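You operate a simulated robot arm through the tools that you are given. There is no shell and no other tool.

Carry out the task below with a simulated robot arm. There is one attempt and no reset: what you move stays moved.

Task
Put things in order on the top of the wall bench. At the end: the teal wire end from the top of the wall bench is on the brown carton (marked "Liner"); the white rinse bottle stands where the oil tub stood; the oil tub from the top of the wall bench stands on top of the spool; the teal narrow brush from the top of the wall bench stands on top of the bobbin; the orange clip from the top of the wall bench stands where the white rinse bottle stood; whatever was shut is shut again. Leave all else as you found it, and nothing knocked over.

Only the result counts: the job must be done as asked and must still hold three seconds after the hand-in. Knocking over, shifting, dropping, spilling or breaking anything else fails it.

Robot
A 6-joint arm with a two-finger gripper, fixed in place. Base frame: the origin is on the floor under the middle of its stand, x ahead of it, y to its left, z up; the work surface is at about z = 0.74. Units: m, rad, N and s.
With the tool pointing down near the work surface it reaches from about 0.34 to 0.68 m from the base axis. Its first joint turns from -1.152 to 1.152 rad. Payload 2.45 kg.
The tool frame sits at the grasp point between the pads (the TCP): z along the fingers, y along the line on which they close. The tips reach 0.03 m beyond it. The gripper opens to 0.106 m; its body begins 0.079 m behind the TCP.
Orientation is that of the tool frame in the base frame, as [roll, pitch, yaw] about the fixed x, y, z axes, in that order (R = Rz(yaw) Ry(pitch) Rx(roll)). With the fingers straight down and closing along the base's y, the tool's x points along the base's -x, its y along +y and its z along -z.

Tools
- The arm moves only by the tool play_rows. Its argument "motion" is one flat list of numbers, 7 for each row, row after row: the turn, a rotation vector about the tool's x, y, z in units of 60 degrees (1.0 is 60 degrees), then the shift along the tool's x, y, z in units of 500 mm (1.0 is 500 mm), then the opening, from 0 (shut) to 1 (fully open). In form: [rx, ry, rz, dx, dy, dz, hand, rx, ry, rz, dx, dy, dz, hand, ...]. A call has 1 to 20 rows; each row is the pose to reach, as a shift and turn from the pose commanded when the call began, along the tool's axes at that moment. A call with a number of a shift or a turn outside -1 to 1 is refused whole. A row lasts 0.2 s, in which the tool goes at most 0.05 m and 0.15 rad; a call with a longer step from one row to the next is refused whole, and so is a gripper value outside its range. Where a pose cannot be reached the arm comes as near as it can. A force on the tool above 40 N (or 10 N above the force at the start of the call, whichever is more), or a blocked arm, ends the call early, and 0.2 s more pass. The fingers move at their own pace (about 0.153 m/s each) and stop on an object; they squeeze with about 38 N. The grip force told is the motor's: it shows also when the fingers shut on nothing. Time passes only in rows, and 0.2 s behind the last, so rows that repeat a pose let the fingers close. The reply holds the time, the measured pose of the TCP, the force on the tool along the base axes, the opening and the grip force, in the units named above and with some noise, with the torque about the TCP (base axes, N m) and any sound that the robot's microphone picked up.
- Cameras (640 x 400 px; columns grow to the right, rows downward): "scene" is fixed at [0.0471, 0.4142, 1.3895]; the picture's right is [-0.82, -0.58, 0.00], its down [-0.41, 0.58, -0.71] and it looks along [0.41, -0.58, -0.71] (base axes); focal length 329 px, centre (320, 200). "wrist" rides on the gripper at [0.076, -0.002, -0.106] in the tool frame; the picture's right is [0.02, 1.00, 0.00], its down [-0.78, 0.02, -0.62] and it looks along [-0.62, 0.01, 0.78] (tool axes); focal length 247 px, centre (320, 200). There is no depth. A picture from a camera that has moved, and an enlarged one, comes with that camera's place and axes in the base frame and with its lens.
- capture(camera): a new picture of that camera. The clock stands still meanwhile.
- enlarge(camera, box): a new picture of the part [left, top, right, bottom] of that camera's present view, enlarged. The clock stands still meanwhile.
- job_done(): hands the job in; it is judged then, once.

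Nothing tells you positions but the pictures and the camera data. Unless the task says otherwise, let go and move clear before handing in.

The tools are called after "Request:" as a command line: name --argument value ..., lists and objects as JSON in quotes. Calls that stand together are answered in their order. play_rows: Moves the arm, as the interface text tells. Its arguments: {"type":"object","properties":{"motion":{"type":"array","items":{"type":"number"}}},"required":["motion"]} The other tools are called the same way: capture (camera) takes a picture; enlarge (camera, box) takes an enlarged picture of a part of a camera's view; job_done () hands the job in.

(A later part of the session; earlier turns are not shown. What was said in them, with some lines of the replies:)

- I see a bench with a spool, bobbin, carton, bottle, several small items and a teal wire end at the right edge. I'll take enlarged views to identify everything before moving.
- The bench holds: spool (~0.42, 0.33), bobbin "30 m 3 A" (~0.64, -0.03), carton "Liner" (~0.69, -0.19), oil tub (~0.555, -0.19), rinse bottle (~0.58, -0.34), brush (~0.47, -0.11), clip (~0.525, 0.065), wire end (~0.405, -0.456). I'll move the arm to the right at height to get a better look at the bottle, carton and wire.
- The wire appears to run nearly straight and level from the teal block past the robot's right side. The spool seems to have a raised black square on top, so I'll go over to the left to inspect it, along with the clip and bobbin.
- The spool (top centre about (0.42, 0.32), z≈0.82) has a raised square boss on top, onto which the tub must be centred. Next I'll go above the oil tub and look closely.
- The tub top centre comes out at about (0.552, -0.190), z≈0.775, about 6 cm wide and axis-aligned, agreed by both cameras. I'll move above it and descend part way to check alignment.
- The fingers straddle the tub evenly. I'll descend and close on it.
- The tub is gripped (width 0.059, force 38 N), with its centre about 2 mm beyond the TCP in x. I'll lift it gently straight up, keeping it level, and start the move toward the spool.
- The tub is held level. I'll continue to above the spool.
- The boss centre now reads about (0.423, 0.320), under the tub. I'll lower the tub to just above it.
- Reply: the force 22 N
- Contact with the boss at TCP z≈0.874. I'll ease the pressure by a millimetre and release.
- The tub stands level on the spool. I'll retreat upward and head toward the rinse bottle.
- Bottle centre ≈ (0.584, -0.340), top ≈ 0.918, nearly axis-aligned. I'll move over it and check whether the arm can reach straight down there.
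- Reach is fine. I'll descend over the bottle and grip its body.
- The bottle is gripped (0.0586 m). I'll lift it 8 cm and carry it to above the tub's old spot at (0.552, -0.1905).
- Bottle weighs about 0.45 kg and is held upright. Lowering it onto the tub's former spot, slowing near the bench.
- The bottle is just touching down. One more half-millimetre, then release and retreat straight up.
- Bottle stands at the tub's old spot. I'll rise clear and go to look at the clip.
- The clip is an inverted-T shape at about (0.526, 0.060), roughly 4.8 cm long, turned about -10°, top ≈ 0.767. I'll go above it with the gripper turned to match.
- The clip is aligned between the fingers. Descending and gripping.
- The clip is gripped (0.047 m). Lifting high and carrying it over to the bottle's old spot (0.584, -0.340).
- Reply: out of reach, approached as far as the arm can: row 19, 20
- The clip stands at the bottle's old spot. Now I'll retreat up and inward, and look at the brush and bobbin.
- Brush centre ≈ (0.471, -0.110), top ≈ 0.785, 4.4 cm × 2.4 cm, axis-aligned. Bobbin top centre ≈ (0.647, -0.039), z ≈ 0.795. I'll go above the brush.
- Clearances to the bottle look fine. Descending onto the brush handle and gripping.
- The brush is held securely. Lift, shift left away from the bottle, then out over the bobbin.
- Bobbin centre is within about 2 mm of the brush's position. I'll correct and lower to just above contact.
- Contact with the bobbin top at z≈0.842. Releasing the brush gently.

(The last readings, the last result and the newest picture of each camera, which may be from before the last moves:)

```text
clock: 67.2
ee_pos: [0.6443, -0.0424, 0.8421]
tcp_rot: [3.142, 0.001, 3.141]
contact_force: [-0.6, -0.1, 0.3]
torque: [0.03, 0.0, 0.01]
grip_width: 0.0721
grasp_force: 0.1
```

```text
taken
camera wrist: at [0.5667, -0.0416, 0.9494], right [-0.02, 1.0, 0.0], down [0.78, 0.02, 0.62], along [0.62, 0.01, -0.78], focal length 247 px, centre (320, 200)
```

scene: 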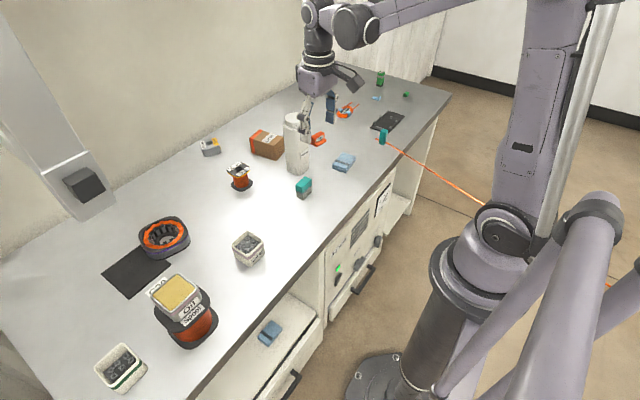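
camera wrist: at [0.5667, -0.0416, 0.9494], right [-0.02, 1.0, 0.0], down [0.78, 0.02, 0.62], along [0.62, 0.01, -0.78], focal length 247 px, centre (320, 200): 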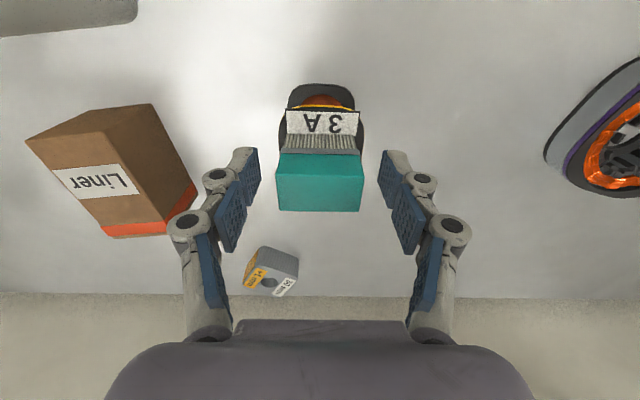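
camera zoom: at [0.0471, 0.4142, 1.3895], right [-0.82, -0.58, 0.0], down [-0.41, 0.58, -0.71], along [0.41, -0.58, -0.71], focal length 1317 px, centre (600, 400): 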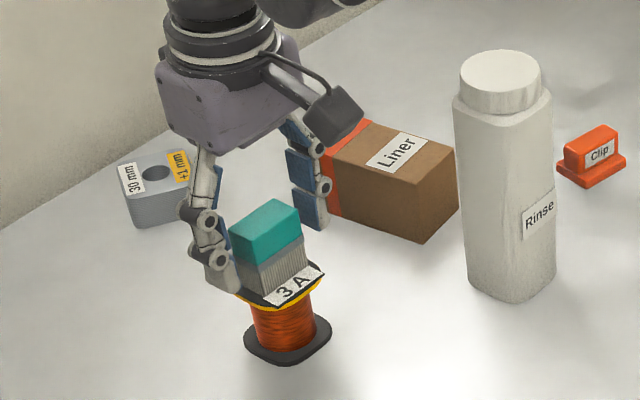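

The brush stands on the bobbin. I'll back off upward and go over to inspect the teal wire end.

Request:
play_rows --motion '[0, 0, 0, 0, 0, -0.02, 0.68, 0, 0, 0, 0, 0, -0.07, 0.68, 0, 0, 0, 0, 0, -0.15, 0.68, 0, 0, 0, 0, 0, -0.23, 0.68, 0, 0, 0, 0, 0, -0.296, 0.68, 0, 0, 0, 0.08, 0, -0.296, 0.68, 0, 0, 0, 0.16, 0, -0.296, 0.68, 0, 0, 0, 0.24, -0.03, -0.296, 0.68, 0, 0, 0, 0.31, -0.08, -0.296, 0.68, 0, 0, 0, 0.37, -0.15, -0.296, 0.68, 0, 0, 0, 0.42, -0.22, -0.296, 0.68, 0, 0, 0, 0.46, -0.3, -0.296, 0.68, 0, 0, 0, 0.5, -0.38, -0.296, 0.68, 0, 0, 0, 0.53, -0.46, -0.296, 0.68, 0, 0, 0, 0.55, -0.54, -0.296, 0.68, 0, 0, 0, 0.56, -0.62, -0.296, 0.68, 0, 0, 0, 0.57, -0.7, -0.296, 0.68, 0, 0, 0, 0.57, -0.78, -0.296, 0.68]'

Request:
capture --camera "wrist"

Request:
capture --camera "scene"

```text
clock: 71.0
ee_pos: [0.3592, -0.4327, 0.9894]
tcp_rot: [3.14, 0.001, -3.14]
contact_force: [-0.7, 0.6, -0.6]
torque: [0.03, 0.0, 0.0]
grip_width: 0.0719
grasp_force: 0.1
```

```text
taken
camera wrist: at [0.2809, -0.434, 1.0969], right [-0.02, 1.0, 0.0], down [0.78, 0.02, 0.62], along [0.62, 0.01, -0.78], focal length 247 px, centre (320, 200)
```

wrist: 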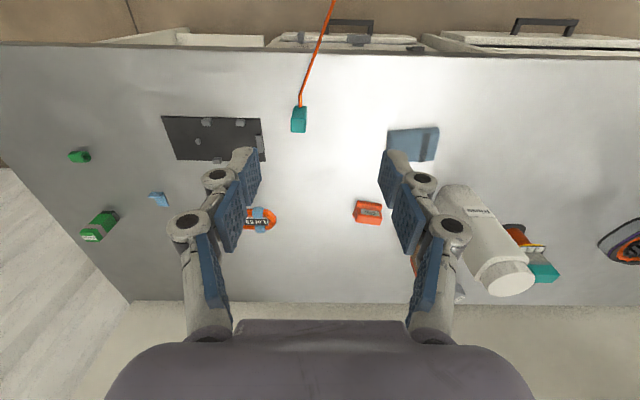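

```text
taken
```

scene: 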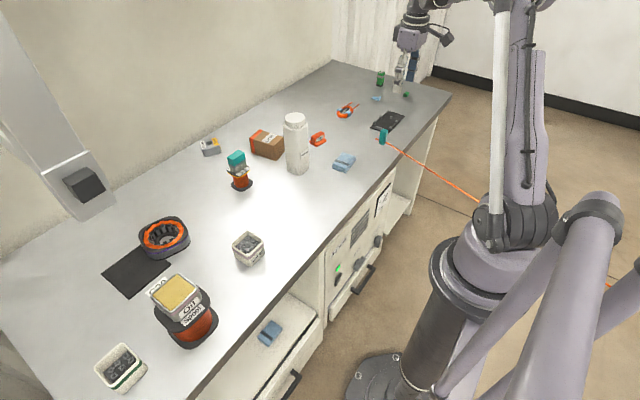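

Request:
enlarge --camera "wrist" --box '[250, 0, 370, 150]'

Request:
enlarge --camera "scene" --box '[350, 110, 420, 160]'

Request:
enlarge --camera "scene" --box '[380, 120, 640, 310]'

```text
2.67 times, centred on (310, 75) of wrist
camera zoom: at [0.2809, -0.434, 1.0969], right [-0.02, 1.0, 0.0], down [0.78, 0.02, 0.62], along [0.62, 0.01, -0.78], focal length 659 px, centre (347, 533)
```

zoom: 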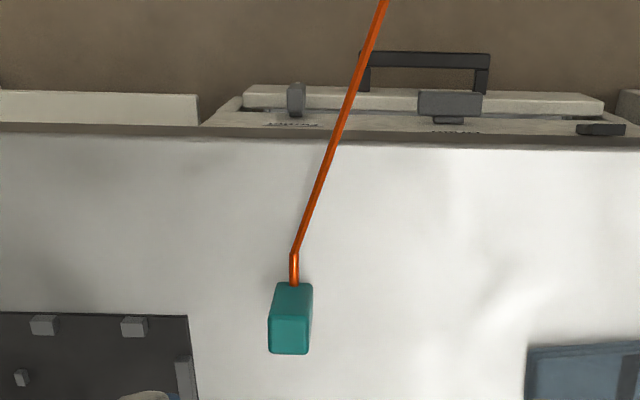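

```text
8.00 times, centred on (385, 135) of scene
camera zoom: at [0.0471, 0.4142, 1.3895], right [-0.82, -0.58, 0.0], down [-0.41, 0.58, -0.71], along [0.41, -0.58, -0.71], focal length 2634 px, centre (-200, 720)
```

zoom: 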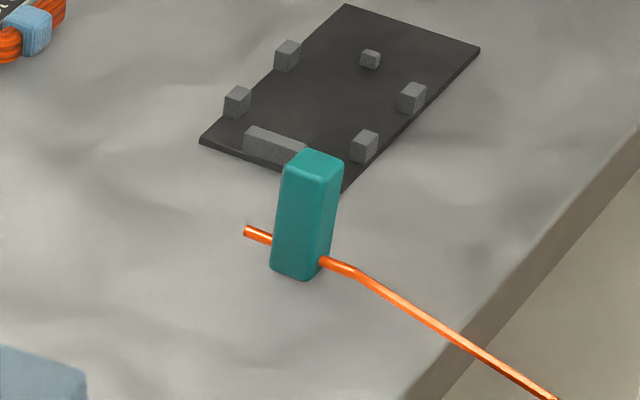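

```text
2.11 times, centred on (510, 215) of scene
camera zoom: at [0.0471, 0.4142, 1.3895], right [-0.82, -0.58, 0.0], down [-0.41, 0.58, -0.71], along [0.41, -0.58, -0.71], focal length 693 px, centre (-80, 168)
```

zoom: 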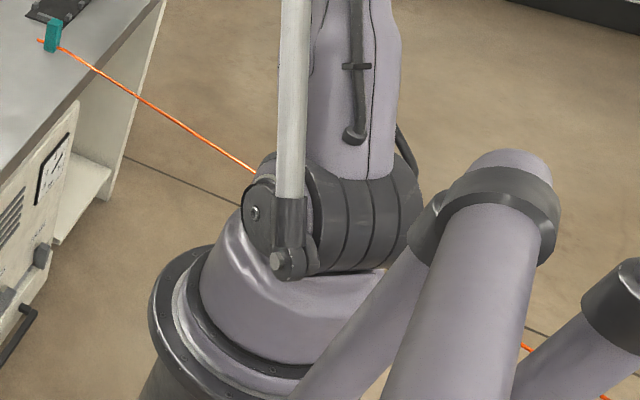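

The wire end is a small teal block (~2×2×4.6 cm) at about (0.407, -0.460) with the wire running through it along x and straight off toward the robot's right rear. The carton top is at z≈0.797; its near edge is at the reach limit and beside the bottle, so I'll grasp the block with a slight outward tilt (about 9°) and later turn it so wire and camera stay clear of the bottle.

Request:
play_rows --motion '[0, -0.04, 0, -0.03, -0.02, 0.04, 0.6, 0, -0.08, 0, -0.06, -0.04, 0.09, 0.5, 0, -0.12, 0, -0.09, -0.058, 0.14, 0.45, 0, -0.15, 0, -0.095, -0.058, 0.19, 0.45, 0, -0.15, 0, -0.095, -0.058, 0.239, 0.45, 0, -0.15, 0, -0.095, -0.058, 0.239, 0.45]'

Request:
capture --camera "wrist"

Request:
enlarge --camera "wrist" --box '[240, 60, 400, 200]'

Request:
enlarge --camera "scene" --box '[330, 80, 450, 170]'

```text
clock: 72.4
ee_pos: [0.4075, -0.4602, 0.8691]
tcp_rot: [3.14, 0.159, -3.141]
contact_force: [-0.9, 0.5, -1.0]
torque: [-0.01, -0.06, 0.01]
grip_width: 0.0478
grasp_force: 0.0
```

```text
taken
camera wrist: at [0.3136, -0.4612, 0.9649], right [-0.02, 1.0, 0.0], down [0.68, 0.02, 0.74], along [0.74, 0.01, -0.68], focal length 247 px, centre (320, 200)
```

wrist: 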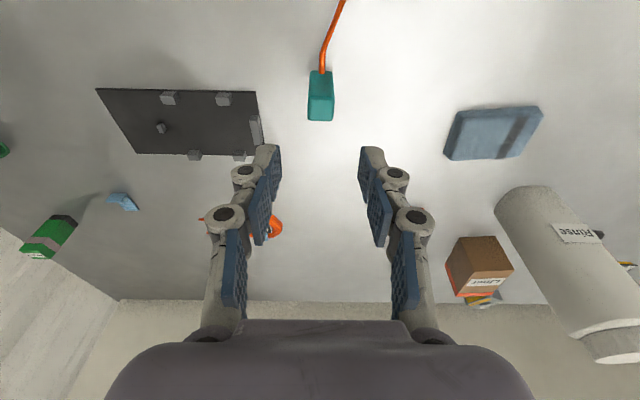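

```text
2.86 times, centred on (320, 130) of wrist
camera zoom: at [0.3136, -0.4612, 0.9649], right [-0.02, 1.0, 0.0], down [0.68, 0.02, 0.74], along [0.74, 0.01, -0.68], focal length 706 px, centre (320, 400)
```

zoom: 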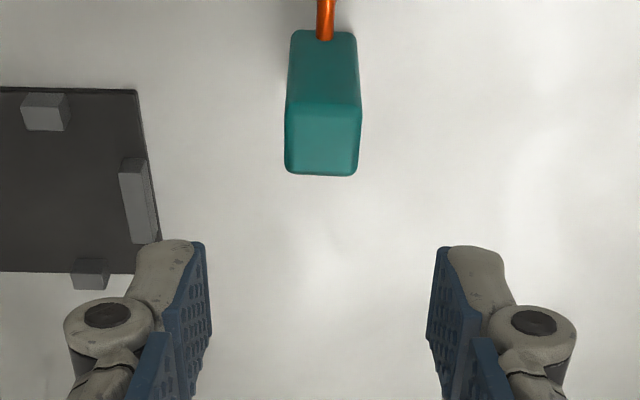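

```text
4.44 times, centred on (390, 125) of scene
camera zoom: at [0.0471, 0.4142, 1.3895], right [-0.82, -0.58, 0.0], down [-0.41, 0.58, -0.71], along [0.41, -0.58, -0.71], focal length 1463 px, centre (9, 533)
```

zoom: 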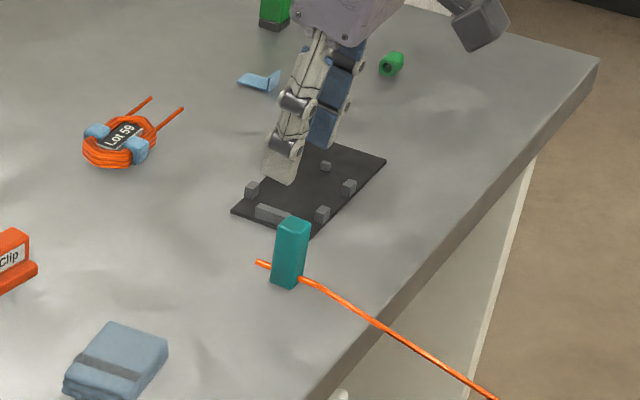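

Tilt is set and the block is centred between the fingers. Descending vertically and gripping it.

Request:
play_rows --motion '[0, 0, 0, 0.0075, 0, 0.044, 0.45, 0, 0, 0, 0.0149, 0, 0.0878, 0.45, 0, 0, 0, 0.0224, 0, 0.132, 0.45, 0, 0, 0, 0.0268, 0, 0.158, 0.45, 0, 0, 0, 0.0298, 0, 0.1755, 0.45, 0, 0, 0, 0.0298, 0, 0.1755, 0.45]'

Request:
capture --camera "wrist"

Request:
enlarge --camera "scene" --box '[330, 80, 450, 170]'

```text
clock: 73.8
ee_pos: [0.406, -0.46, 0.7809]
tcp_rot: [3.141, 0.159, -3.14]
contact_force: [0.4, 0.3, -0.8]
torque: [-0.01, -0.03, 0.04]
grip_width: 0.0478
grasp_force: 0.1
```

```text
taken
camera wrist: at [0.3122, -0.4608, 0.8751], right [-0.02, 1.0, 0.0], down [0.68, 0.02, 0.74], along [0.74, 0.01, -0.68], focal length 247 px, centre (320, 200)
```

wrist: 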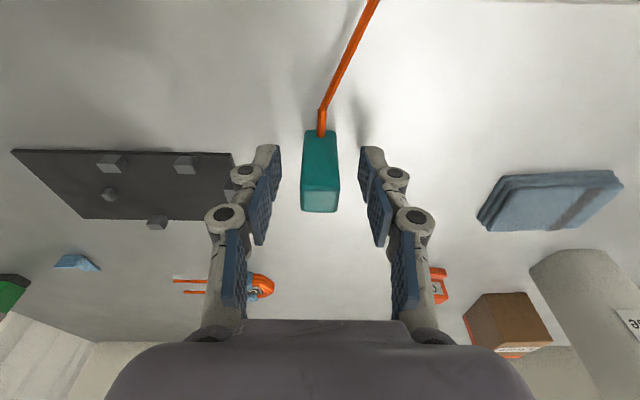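

```text
4.44 times, centred on (390, 125) of scene
camera zoom: at [0.0471, 0.4142, 1.3895], right [-0.82, -0.58, 0.0], down [-0.41, 0.58, -0.71], along [0.41, -0.58, -0.71], focal length 1463 px, centre (9, 533)
```

zoom: 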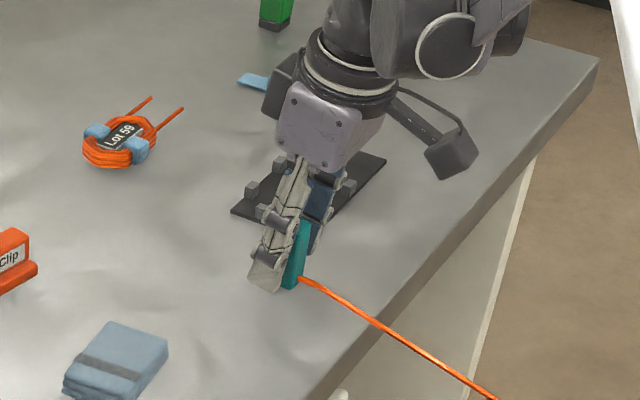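

Request:
play_rows --motion '[0, 0, 0, 0, 0, 0, 0.35, 0, 0, 0, 0, 0, 0, 0.25, 0, 0, 0, 0, 0, 0, 0.12, 0, 0, 0, 0, 0, 0, 0.05, 0, 0, 0, 0, 0, 0, 0.05, 0, 0, 0, 0, 0, 0, 0.05]'

Request:
capture --camera "wrist"

```text
clock: 75.2
ee_pos: [0.4055, -0.4599, 0.7807]
tcp_rot: [3.141, 0.158, -3.141]
contact_force: [0.4, -0.8, 0.2]
torque: [0.0, 0.01, 0.03]
grip_width: 0.019
grasp_force: 37.4
```

```text
taken
camera wrist: at [0.3123, -0.4608, 0.8754], right [-0.02, 1.0, 0.0], down [0.68, 0.02, 0.74], along [0.74, 0.01, -0.68], focal length 247 px, centre (320, 200)
```

wrist: 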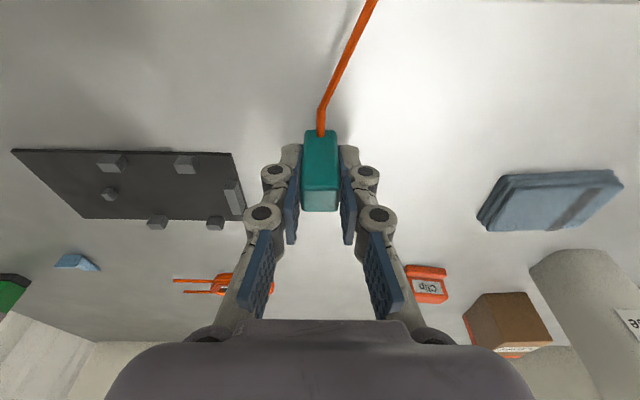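

The block is gripped. I'll lift 5 cm and see how the wire behaves.

Request:
play_rows --motion '[0, 0, 0, -0.0016, 0, -0.01, 0.05, 0, 0, 0, -0.0047, 0, -0.03, 0.05, 0, 0, 0, -0.0095, 0, -0.06, 0.05, 0, 0, 0, -0.0142, 0, -0.09, 0.05, 0, 0, 0, -0.0156, 0, -0.0988, 0.05, 0, 0, 0, -0.0156, 0, -0.0988, 0.05]'

Request:
capture --camera "wrist"

Request:
enlarge --camera "scene" --box '[360, 90, 640, 310]'

```text
clock: 76.6
ee_pos: [0.4066, -0.4591, 0.8321]
tcp_rot: [3.141, 0.159, 3.142]
contact_force: [0.4, -0.3, -0.2]
torque: [0.02, -0.03, 0.0]
grip_width: 0.0191
grasp_force: 38.1
```

```text
taken
camera wrist: at [0.3125, -0.4607, 0.9254], right [-0.02, 1.0, 0.0], down [0.68, 0.02, 0.74], along [0.74, 0.01, -0.68], focal length 247 px, centre (320, 200)
```

wrist: 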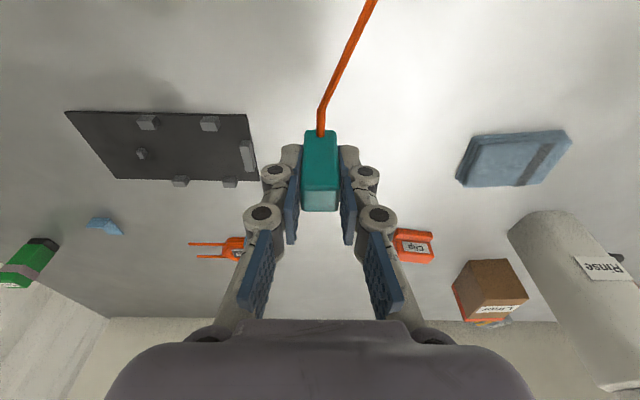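

```text
1.82 times, centred on (500, 200) of scene
camera zoom: at [0.0471, 0.4141, 1.3895], right [-0.82, -0.58, 0.0], down [-0.41, 0.58, -0.71], along [0.41, -0.58, -0.71], focal length 599 px, centre (-7, 200)
```

zoom: 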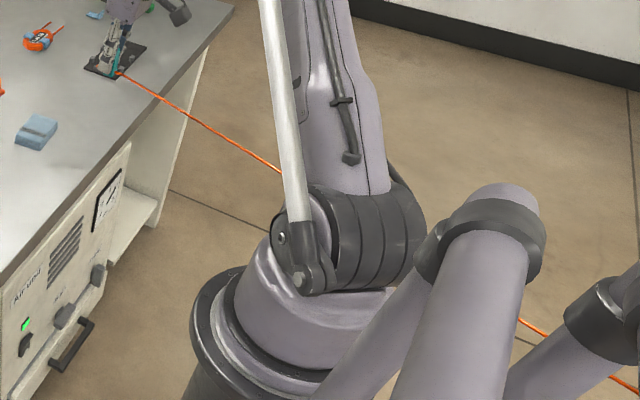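

No noticeable pull from the wire. I'll raise it to 0.93 and move toward the carton by the right side, turning the tool 33° on the way.

Request:
play_rows --motion '[0, 0, 0, -0.0104, 0, -0.0658, 0.05, 0, 0, 0, -0.0208, 0, -0.1317, 0.05, 0, 0, 0, -0.0313, 0, -0.1975, 0.05, -0.0143, 0, -0.0906, -0.0886, 0.0432, -0.1884, 0.05, -0.0287, 0, -0.1811, -0.1459, 0.0863, -0.1794, 0.05, -0.043, 0, -0.2717, -0.2032, 0.1295, -0.1703, 0.05, -0.0573, 0, -0.3622, -0.2604, 0.1727, -0.1612, 0.05, -0.0717, 0, -0.4528, -0.3177, 0.2158, -0.1522, 0.05, -0.086, 0, -0.5433, -0.375, 0.259, -0.1431, 0.05, -0.086, 0, -0.5433, -0.375, 0.259, -0.1431, 0.05]'

Request:
capture --camera "wrist"

Request:
capture --camera "scene"

```text
clock: 78.8
ee_pos: [0.5815, -0.33, 0.931]
tcp_rot: [-3.141, 0.158, -2.563]
contact_force: [-0.5, -0.6, -0.3]
torque: [0.01, -0.02, -0.02]
grip_width: 0.0189
grasp_force: 38.2
```

```text
taken
camera wrist: at [0.5036, -0.3808, 1.025], right [-0.56, 0.83, 0.0], down [0.56, 0.38, 0.74], along [0.61, 0.41, -0.68], focal length 247 px, centre (320, 200)
```

wrist: 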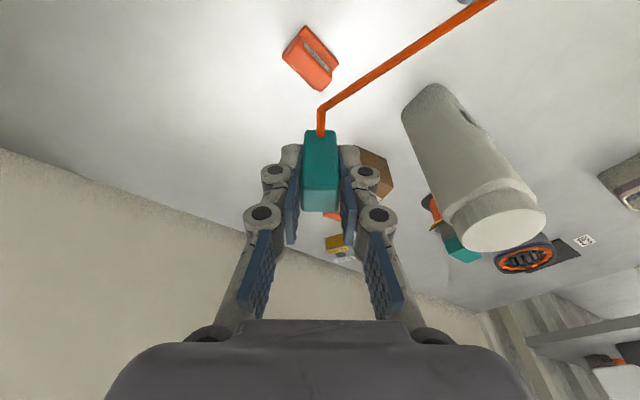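

```text
taken
```

scene: 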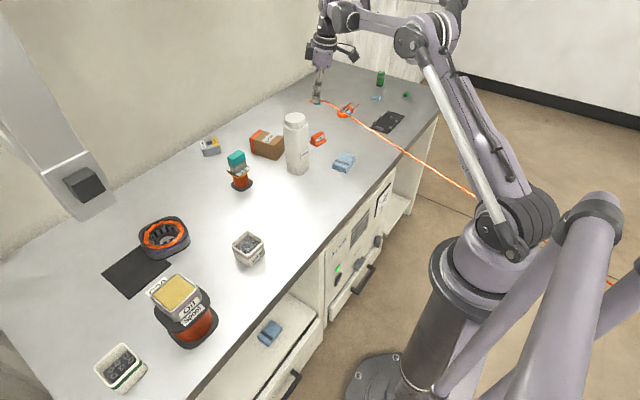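

Wire stays straight and slack-free of force. Moving on to above the carton's near-right corner.

Request:
play_rows --motion '[0, 0, 0, -0.0411, 0.0179, 0.0065, 0.05, 0, 0, 0, -0.0822, 0.0358, 0.013, 0.05, 0, 0, 0, -0.1233, 0.0537, 0.0195, 0.05, 0, 0, 0, -0.1644, 0.0715, 0.0261, 0.05, 0, 0, 0, -0.2055, 0.0894, 0.0326, 0.05, 0, 0, 0, -0.2466, 0.1073, 0.0391, 0.05, 0, 0, 0, -0.2466, 0.1073, 0.0391, 0.05]'

Request:
capture --camera "wrist"

Request:
capture --camera "scene"

Request:
enlarge --camera "scene" --box '[220, 40, 400, 190]'

```text
clock: 80.4
ee_pos: [0.6571, -0.2177, 0.932]
tcp_rot: [-3.14, 0.158, -2.566]
contact_force: [-0.3, -0.8, -1.2]
torque: [0.01, -0.01, -0.01]
grip_width: 0.0194
grasp_force: 38.0
```

```text
taken
camera wrist: at [0.579, -0.2683, 1.0255], right [-0.56, 0.83, 0.0], down [0.56, 0.38, 0.74], along [0.61, 0.41, -0.68], focal length 247 px, centre (320, 200)
```

wrist: 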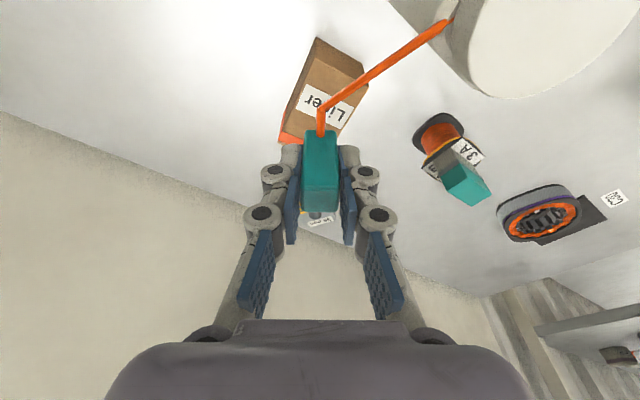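

```text
taken
```

scene: 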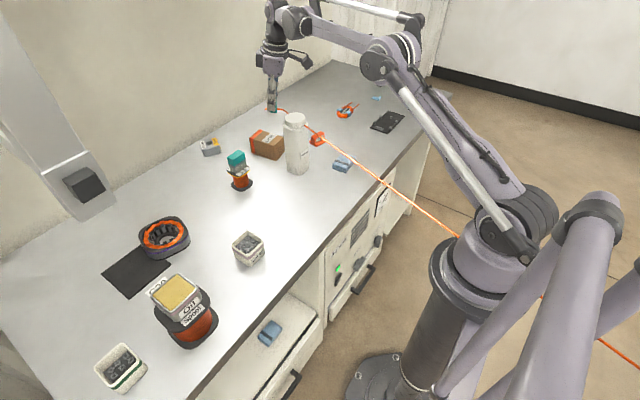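

```text
2.67 times, centred on (310, 115) of scene
camera zoom: at [0.0471, 0.4142, 1.3895], right [-0.82, -0.58, 0.0], down [-0.41, 0.58, -0.71], along [0.41, -0.58, -0.71], focal length 878 px, centre (347, 427)
```

zoom: 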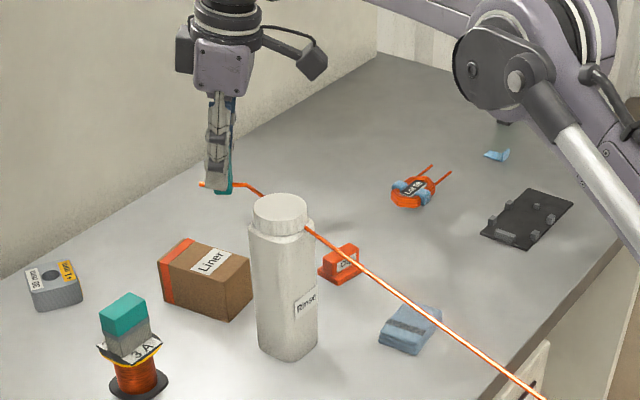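

Request:
enlarge --camera "scene" --box '[360, 150, 640, 400]'

Request:
enlarge --camera "scene" --box '[260, 90, 340, 160]'

Request:
enlarge --camera "wrist" --box '[280, 0, 500, 160]'

```text
1.60 times, centred on (500, 275) of scene
camera zoom: at [0.0471, 0.4142, 1.3895], right [-0.82, -0.58, 0.0], down [-0.41, 0.58, -0.71], along [0.41, -0.58, -0.71], focal length 527 px, centre (32, 80)
```

zoom: 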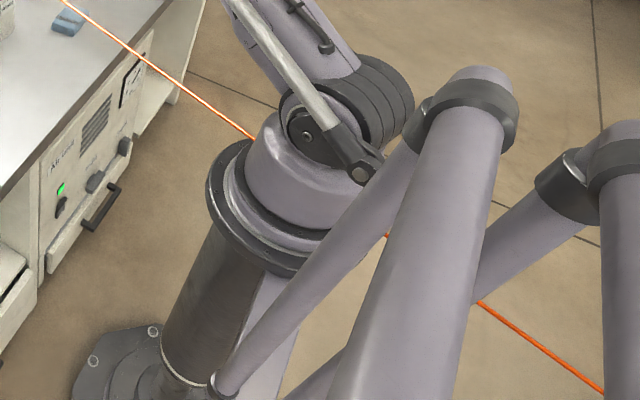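

```text
5.71 times, centred on (300, 125) of scene
camera zoom: at [0.0471, 0.4142, 1.3895], right [-0.82, -0.58, 0.0], down [-0.41, 0.58, -0.71], along [0.41, -0.58, -0.71], focal length 1881 px, centre (434, 629)
```

zoom: 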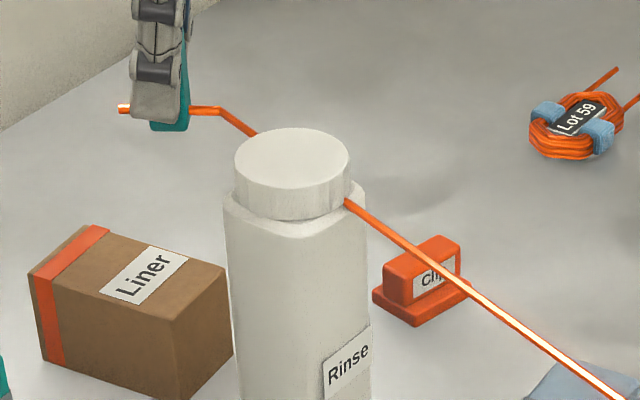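

```text
2.50 times, centred on (390, 80) of wrist
camera zoom: at [0.579, -0.2683, 1.0255], right [-0.56, 0.83, 0.0], down [0.56, 0.38, 0.74], along [0.61, 0.41, -0.68], focal length 617 px, centre (145, 500)
```

zoom: 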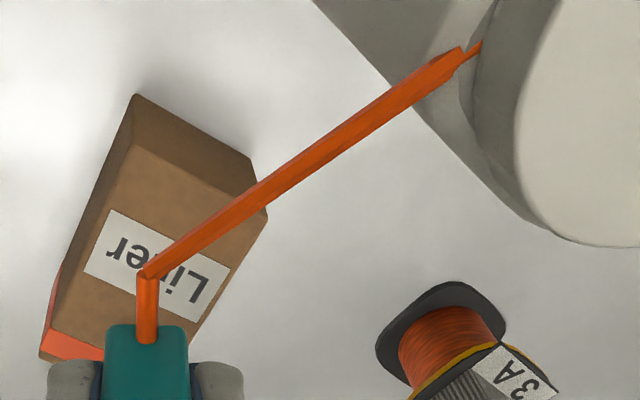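

The wire always points the same way (roughly toward −x, +y), behaving as a straight force-free line; with this heading it would cross the bottle. Turning the block the other way (about −55°) will let the wire leave past the bottle's left side and also improves reach, so I'll rotate in place at height.

Request:
play_rows --motion '[0.0096, 0, 0.0604, -0.003, 0, -0.02, 0.05, 0.0287, 0, 0.1811, -0.0063, 0, -0.0395, 0.05, 0.0478, 0, 0.3018, -0.0063, 0, -0.0395, 0.05, 0.0669, 0, 0.4225, -0.0063, 0, -0.0395, 0.05, 0.086, 0, 0.5432, -0.0063, 0, -0.0395, 0.05, 0.1051, 0, 0.6639, -0.0063, 0, -0.0395, 0.05, 0.1147, 0, 0.7243, -0.0063, 0, -0.0395, 0.05]'

Request:
capture --camera "wrist"

Request:
enlarge --camera "scene" --box '[220, 40, 400, 190]'

```text
clock: 82.0
ee_pos: [0.6546, -0.2164, 0.9525]
tcp_rot: [3.141, 0.159, 2.946]
contact_force: [-0.7, 0.9, -1.1]
torque: [0.0, 0.0, -0.01]
grip_width: 0.019
grasp_force: 38.2
```

```text
taken
camera wrist: at [0.5632, -0.2003, 1.0449], right [0.17, 0.99, 0.0], down [0.67, -0.11, 0.74], along [0.73, -0.13, -0.68], focal length 247 px, centre (320, 200)
```

wrist: 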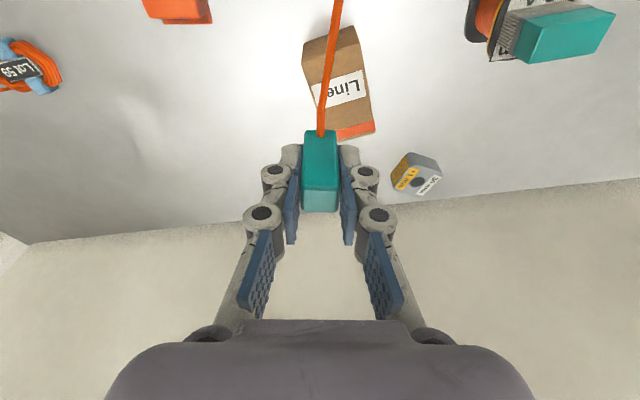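

```text
2.67 times, centred on (310, 115) of scene
camera zoom: at [0.0471, 0.4142, 1.3895], right [-0.82, -0.58, 0.0], down [-0.41, 0.58, -0.71], along [0.41, -0.58, -0.71], focal length 878 px, centre (347, 427)
```

zoom: 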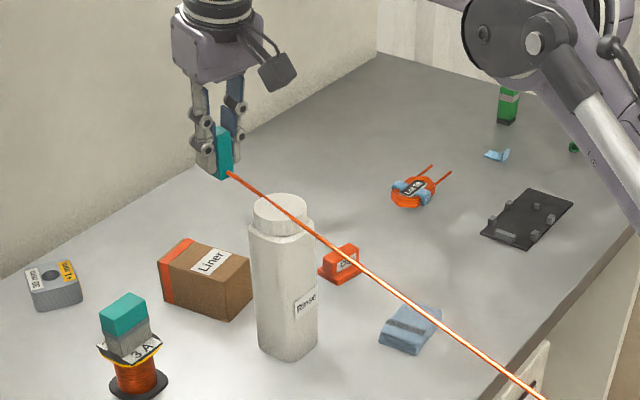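

Request:
play_rows --motion '[0.0097, 0, 0.0603, -0.0014, 0.0035, 0.0002, 0.05, 0.029, 0, 0.181, -0.0042, 0.0105, 0.0007, 0.05, 0.0483, 0, 0.3016, -0.007, 0.0175, 0.0011, 0.05, 0.0677, 0, 0.4222, -0.0099, 0.0246, 0.0016, 0.05, 0.087, 0, 0.5429, -0.0127, 0.0316, 0.002, 0.05, 0.1063, 0, 0.6635, -0.0155, 0.0386, 0.0025, 0.05, 0.116, 0, 0.7238, -0.0169, 0.0421, 0.0027, 0.05, 0.116, 0, 0.7238, -0.0169, 0.0421, 0.0027, 0.05]'

Request:
capture --camera "wrist"

Request:
enlarge --camera "scene" --box '[220, 40, 400, 190]'

```text
clock: 83.8
ee_pos: [0.6687, -0.1991, 0.9521]
tcp_rot: [-3.141, 0.158, 2.18]
contact_force: [1.3, -0.6, -1.7]
torque: [0.02, 0.01, 0.0]
grip_width: 0.019
grasp_force: 37.4
```

```text
taken
camera wrist: at [0.6126, -0.1232, 1.0452], right [0.81, 0.59, 0.0], down [0.4, -0.54, 0.74], along [0.43, -0.6, -0.68], focal length 247 px, centre (320, 200)
```

wrist: 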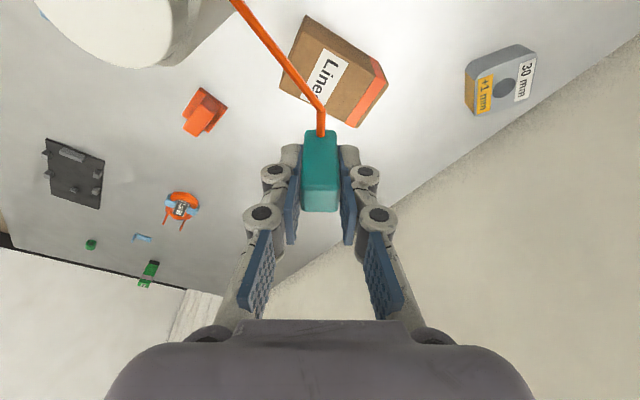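

```text
2.67 times, centred on (310, 115) of scene
camera zoom: at [0.0471, 0.4142, 1.3895], right [-0.82, -0.58, 0.0], down [-0.41, 0.58, -0.71], along [0.41, -0.58, -0.71], focal length 878 px, centre (347, 427)
```

zoom: 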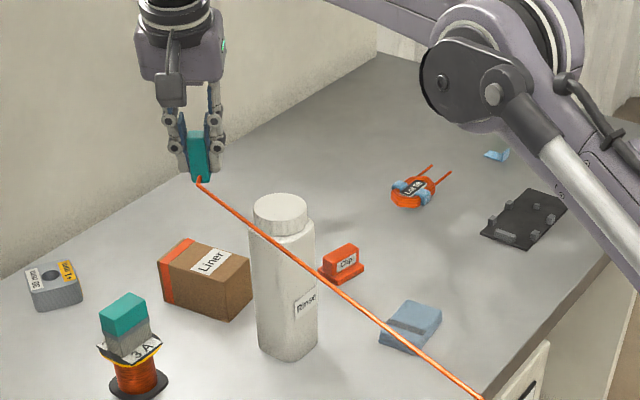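

The carton corners project exactly where I predicted, and the wire now clears the bottle on its left. Lowering vertically to just above the carton top.

Request:
play_rows --motion '[0, 0, 0, 0.0047, 0, 0.0296, 0.05, 0, 0, 0, 0.0118, 0, 0.0741, 0.05, 0, 0, 0, 0.0189, 0, 0.1185, 0.05, 0, 0, 0, 0.0255, 0, 0.16, 0.05, 0, 0, 0, 0.0307, 0, 0.1926, 0.05, 0, 0, 0, 0.0331, 0, 0.2074, 0.05, 0, 0, 0, 0.0331, 0, 0.2074, 0.05]'

Request:
capture --camera "wrist"

Request:
enlarge --camera "scene" --box '[220, 60, 360, 180]'

```text
clock: 85.4
ee_pos: [0.6689, -0.1975, 0.8439]
tcp_rot: [3.141, 0.16, 2.181]
contact_force: [-0.1, -0.2, -0.5]
torque: [-0.01, 0.0, -0.05]
grip_width: 0.0191
grasp_force: 37.7
```

```text
taken
camera wrist: at [0.6131, -0.1223, 0.9379], right [0.81, 0.59, 0.0], down [0.4, -0.54, 0.74], along [0.43, -0.6, -0.68], focal length 247 px, centre (320, 200)
```

wrist: 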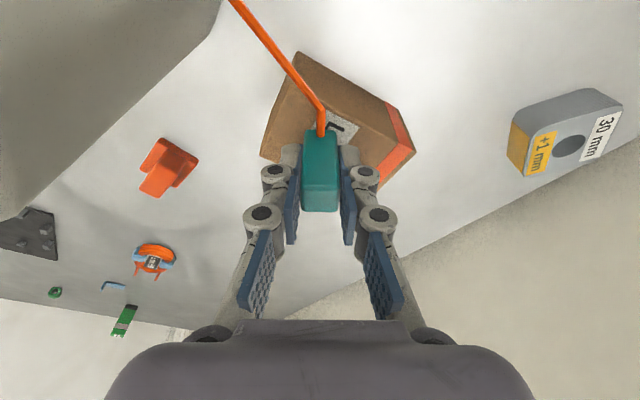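

```text
3.33 times, centred on (290, 120) of scene
camera zoom: at [0.0471, 0.4142, 1.3895], right [-0.82, -0.58, 0.0], down [-0.41, 0.58, -0.71], along [0.41, -0.58, -0.71], focal length 1097 px, centre (420, 467)
```

zoom: 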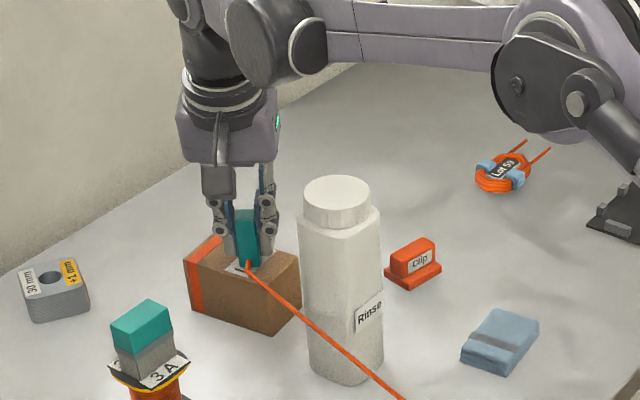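

Request:
play_rows --motion '[0, 0, 0, 0.0003, 0, 0.002, 0.05, 0, 0, 0, 0.0006, 0, 0.004, 0.05, 0, 0, 0, 0.0009, 0, 0.0059, 0.05, 0, 0, 0, 0.0013, 0, 0.0079, 0.05, 0, 0, 0, 0.0016, 0, 0.0099, 0.05]'

```text
clock: 86.6
ee_pos: [0.6676, -0.1982, 0.8416]
tcp_rot: [-3.141, 0.16, 2.181]
contact_force: [0.4, 0.0, 4.0]
torque: [-0.02, 0.0, 0.01]
grip_width: 0.0191
grasp_force: 38.0
```

Contact with the carton top (about 4 N). Releasing the block.

Request:
play_rows --motion '[0, 0, 0, 0, 0, 0, 0.12, 0, 0, 0, 0, 0, 0, 0.18, 0, 0, 0, 0, 0, 0, 0.25, 0, 0, 0, 0, 0, 0, 0.33, 0, 0, 0, 0, 0, 0, 0.42, 0, 0, 0, 0, 0, 0, 0.45, 0, 0, 0, 0, 0, 0, 0.45]'

Request:
capture --camera "wrist"

Request:
enlarge --camera "scene" --box '[220, 60, 360, 180]'

```text
clock: 88.2
ee_pos: [0.6671, -0.1975, 0.8411]
tcp_rot: [-3.141, 0.158, 2.18]
contact_force: [0.7, 0.0, 0.1]
torque: [0.02, 0.0, 0.01]
grip_width: 0.0478
grasp_force: 0.1
```

```text
taken
camera wrist: at [0.612, -0.1226, 0.9349], right [0.81, 0.59, 0.0], down [0.4, -0.54, 0.74], along [0.43, -0.6, -0.68], focal length 247 px, centre (320, 200)
```

wrist: 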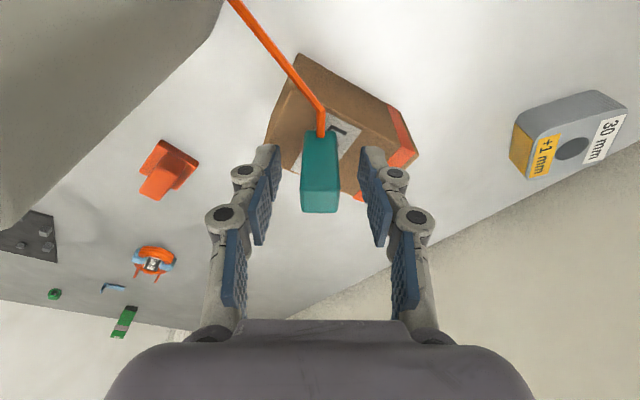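

```text
3.33 times, centred on (290, 120) of scene
camera zoom: at [0.0471, 0.4142, 1.3895], right [-0.82, -0.58, 0.0], down [-0.41, 0.58, -0.71], along [0.41, -0.58, -0.71], focal length 1097 px, centre (420, 467)
```

zoom: 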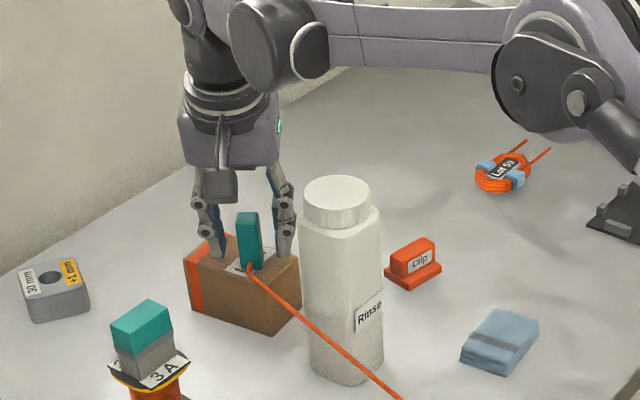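

The block stands upright on the carton. Retreating straight up.

Request:
play_rows --motion '[0, 0, 0, -0.003, 0, -0.0198, 0.45, 0, 0, 0, -0.0095, 0, -0.0593, 0.45, 0, 0, 0, -0.019, 0, -0.1185, 0.45, 0, 0, 0, -0.0284, 0, -0.1778, 0.45, 0, 0, 0, -0.0363, 0, -0.2271, 0.45, 0, 0, 0, -0.041, 0, -0.2568, 0.45, 0, 0, 0, -0.041, 0, -0.2568, 0.45]'

Request:
capture --camera "wrist"

Request:
capture --camera "scene"

Request:
enlarge --camera "scene" --box '[220, 80, 360, 200]'

```text
clock: 89.8
ee_pos: [0.668, -0.1993, 0.9712]
tcp_rot: [3.14, 0.159, 2.183]
contact_force: [0.5, -0.2, -0.4]
torque: [0.0, -0.01, -0.02]
grip_width: 0.0472
grasp_force: 0.0
```

```text
taken
camera wrist: at [0.6123, -0.1234, 1.065], right [0.81, 0.59, 0.0], down [0.4, -0.54, 0.74], along [0.43, -0.6, -0.68], focal length 247 px, centre (320, 200)
```

wrist: 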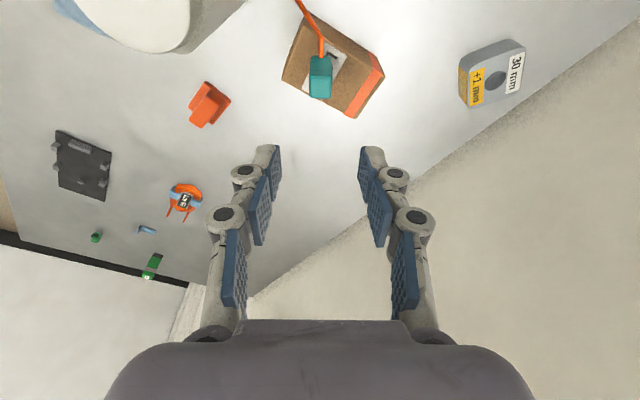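

```text
taken
```

scene: 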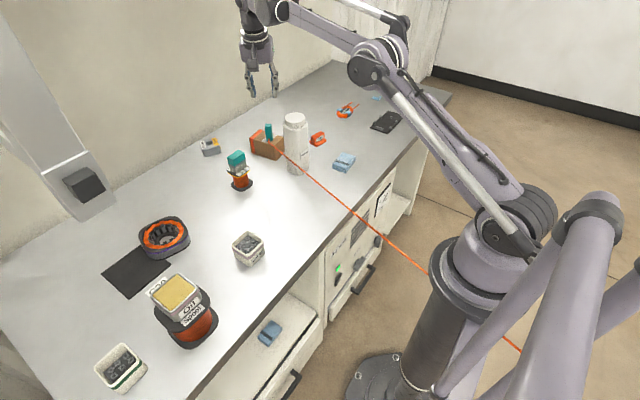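

```text
3.33 times, centred on (290, 140) of scene
camera zoom: at [0.0471, 0.4142, 1.3895], right [-0.82, -0.58, 0.0], down [-0.41, 0.58, -0.71], along [0.41, -0.58, -0.71], focal length 1097 px, centre (420, 400)
```

zoom: 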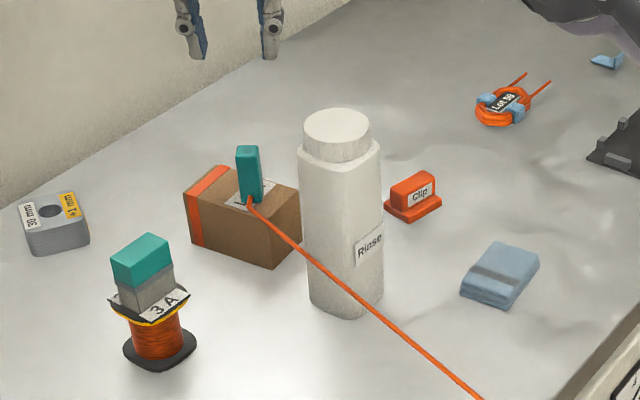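

All items appear in place. I'll move the arm clear, then do a last check.

Request:
play_rows --motion '[0, 0, 0, -0.01, 0, -0.06, 0.45, 0, 0, 0, 0.05, -0.035, -0.09, 0.45, 0, 0, 0, 0.12, -0.07, -0.11, 0.45, 0, 0, 0, 0.19, -0.11, -0.13, 0.45, 0, 0, 0, 0.26, -0.15, -0.145, 0.45, 0, 0, 0, 0.32, -0.185, -0.155, 0.45, 0, 0, 0, 0.372, -0.2136, -0.1607, 0.45, 0, 0, 0, 0.372, -0.2136, -0.1607, 0.45]'

Request:
capture --camera "scene"

Request:
enlarge --camera "scene" --box '[80, 220, 280, 390]'

Request:
enlarge --camera "scene" --box '[220, 80, 420, 210]'

Request:
enlarge --camera "scene" --box '[200, 180, 440, 400]'

```text
clock: 91.6
ee_pos: [0.4672, -0.0998, 1.021]
tcp_rot: [3.141, 0.158, 2.184]
contact_force: [0.5, -0.2, 0.8]
torque: [0.0, 0.02, -0.03]
grip_width: 0.0477
grasp_force: 0.0
```

```text
taken
```

scene: 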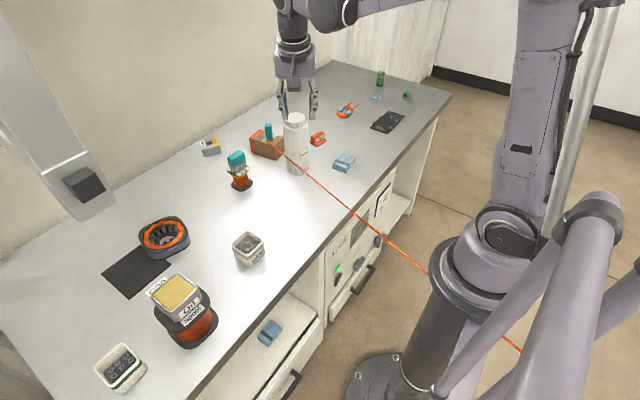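

```text
2.35 times, centred on (180, 305) of scene
camera zoom: at [0.0471, 0.4142, 1.3895], right [-0.82, -0.58, 0.0], down [-0.41, 0.58, -0.71], along [0.41, -0.58, -0.71], focal length 775 px, centre (649, -47)
```

zoom: 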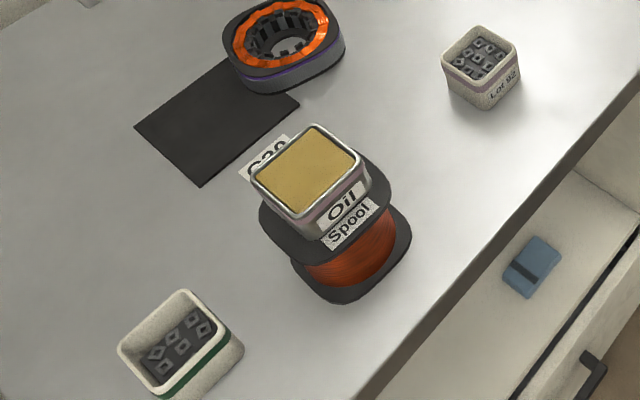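

```text
3.08 times, centred on (320, 145) of scene
camera zoom: at [0.0471, 0.4142, 1.3895], right [-0.82, -0.58, 0.0], down [-0.41, 0.58, -0.71], along [0.41, -0.58, -0.71], focal length 1013 px, centre (320, 369)
```

zoom: 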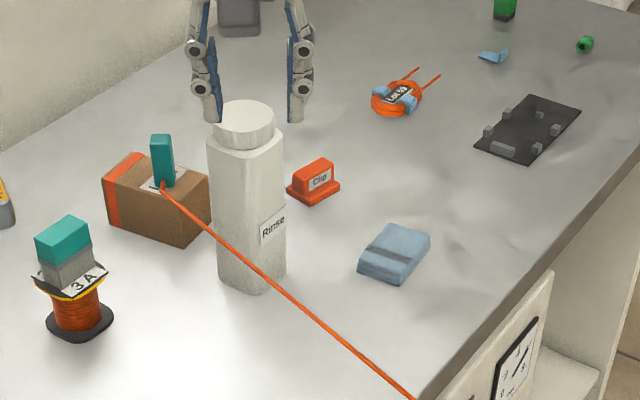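

```text
1.82 times, centred on (320, 290) of scene
camera zoom: at [0.0471, 0.4142, 1.3895], right [-0.82, -0.58, 0.0], down [-0.41, 0.58, -0.71], along [0.41, -0.58, -0.71], focal length 599 px, centre (320, 36)
```

zoom: 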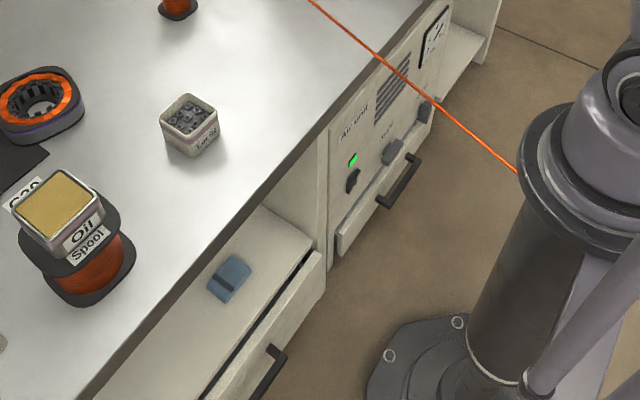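

The tub is on the spool, the bottle is on the tub's old spot and the clip is on the bottle's old spot. The brush is on the bobbin and the wire end is on the Liner carton. All of them stand upright, everything else looks unmoved, I opened nothing, and the arm is clear. Handing in.

Request:
job_done

```text
The job is handed in.
```

I put all five items where you asked and handed the job in with the arm clear. The final pictures show nothing knocked over and nothing else visibly moved.

- **Oil tub:** stands level on the raised square on top of the spool.
- **White rinse bottle:** stands where the tub was, within about 2 mm by my measurements.
- **Orange clip:** stands where the bottle was, also within a few millimetres.
- **Teal narrow brush:** stands on top of the bobbin. I took the bobbin to be the small wire reel labelled "30 m / 3 A".
- **Teal wire end:** stands upright on the near part of the "Liner" carton. I turned it so the wire leaves past the bottle's left side. It clears the bottle by about 1 cm by my estimate.

I opened nothing, so there was nothing to shut. The drawers look the same as they did at the start. The wire put no measurable pull on the gripper while I moved it, and I saw no sign of it pushing anything.
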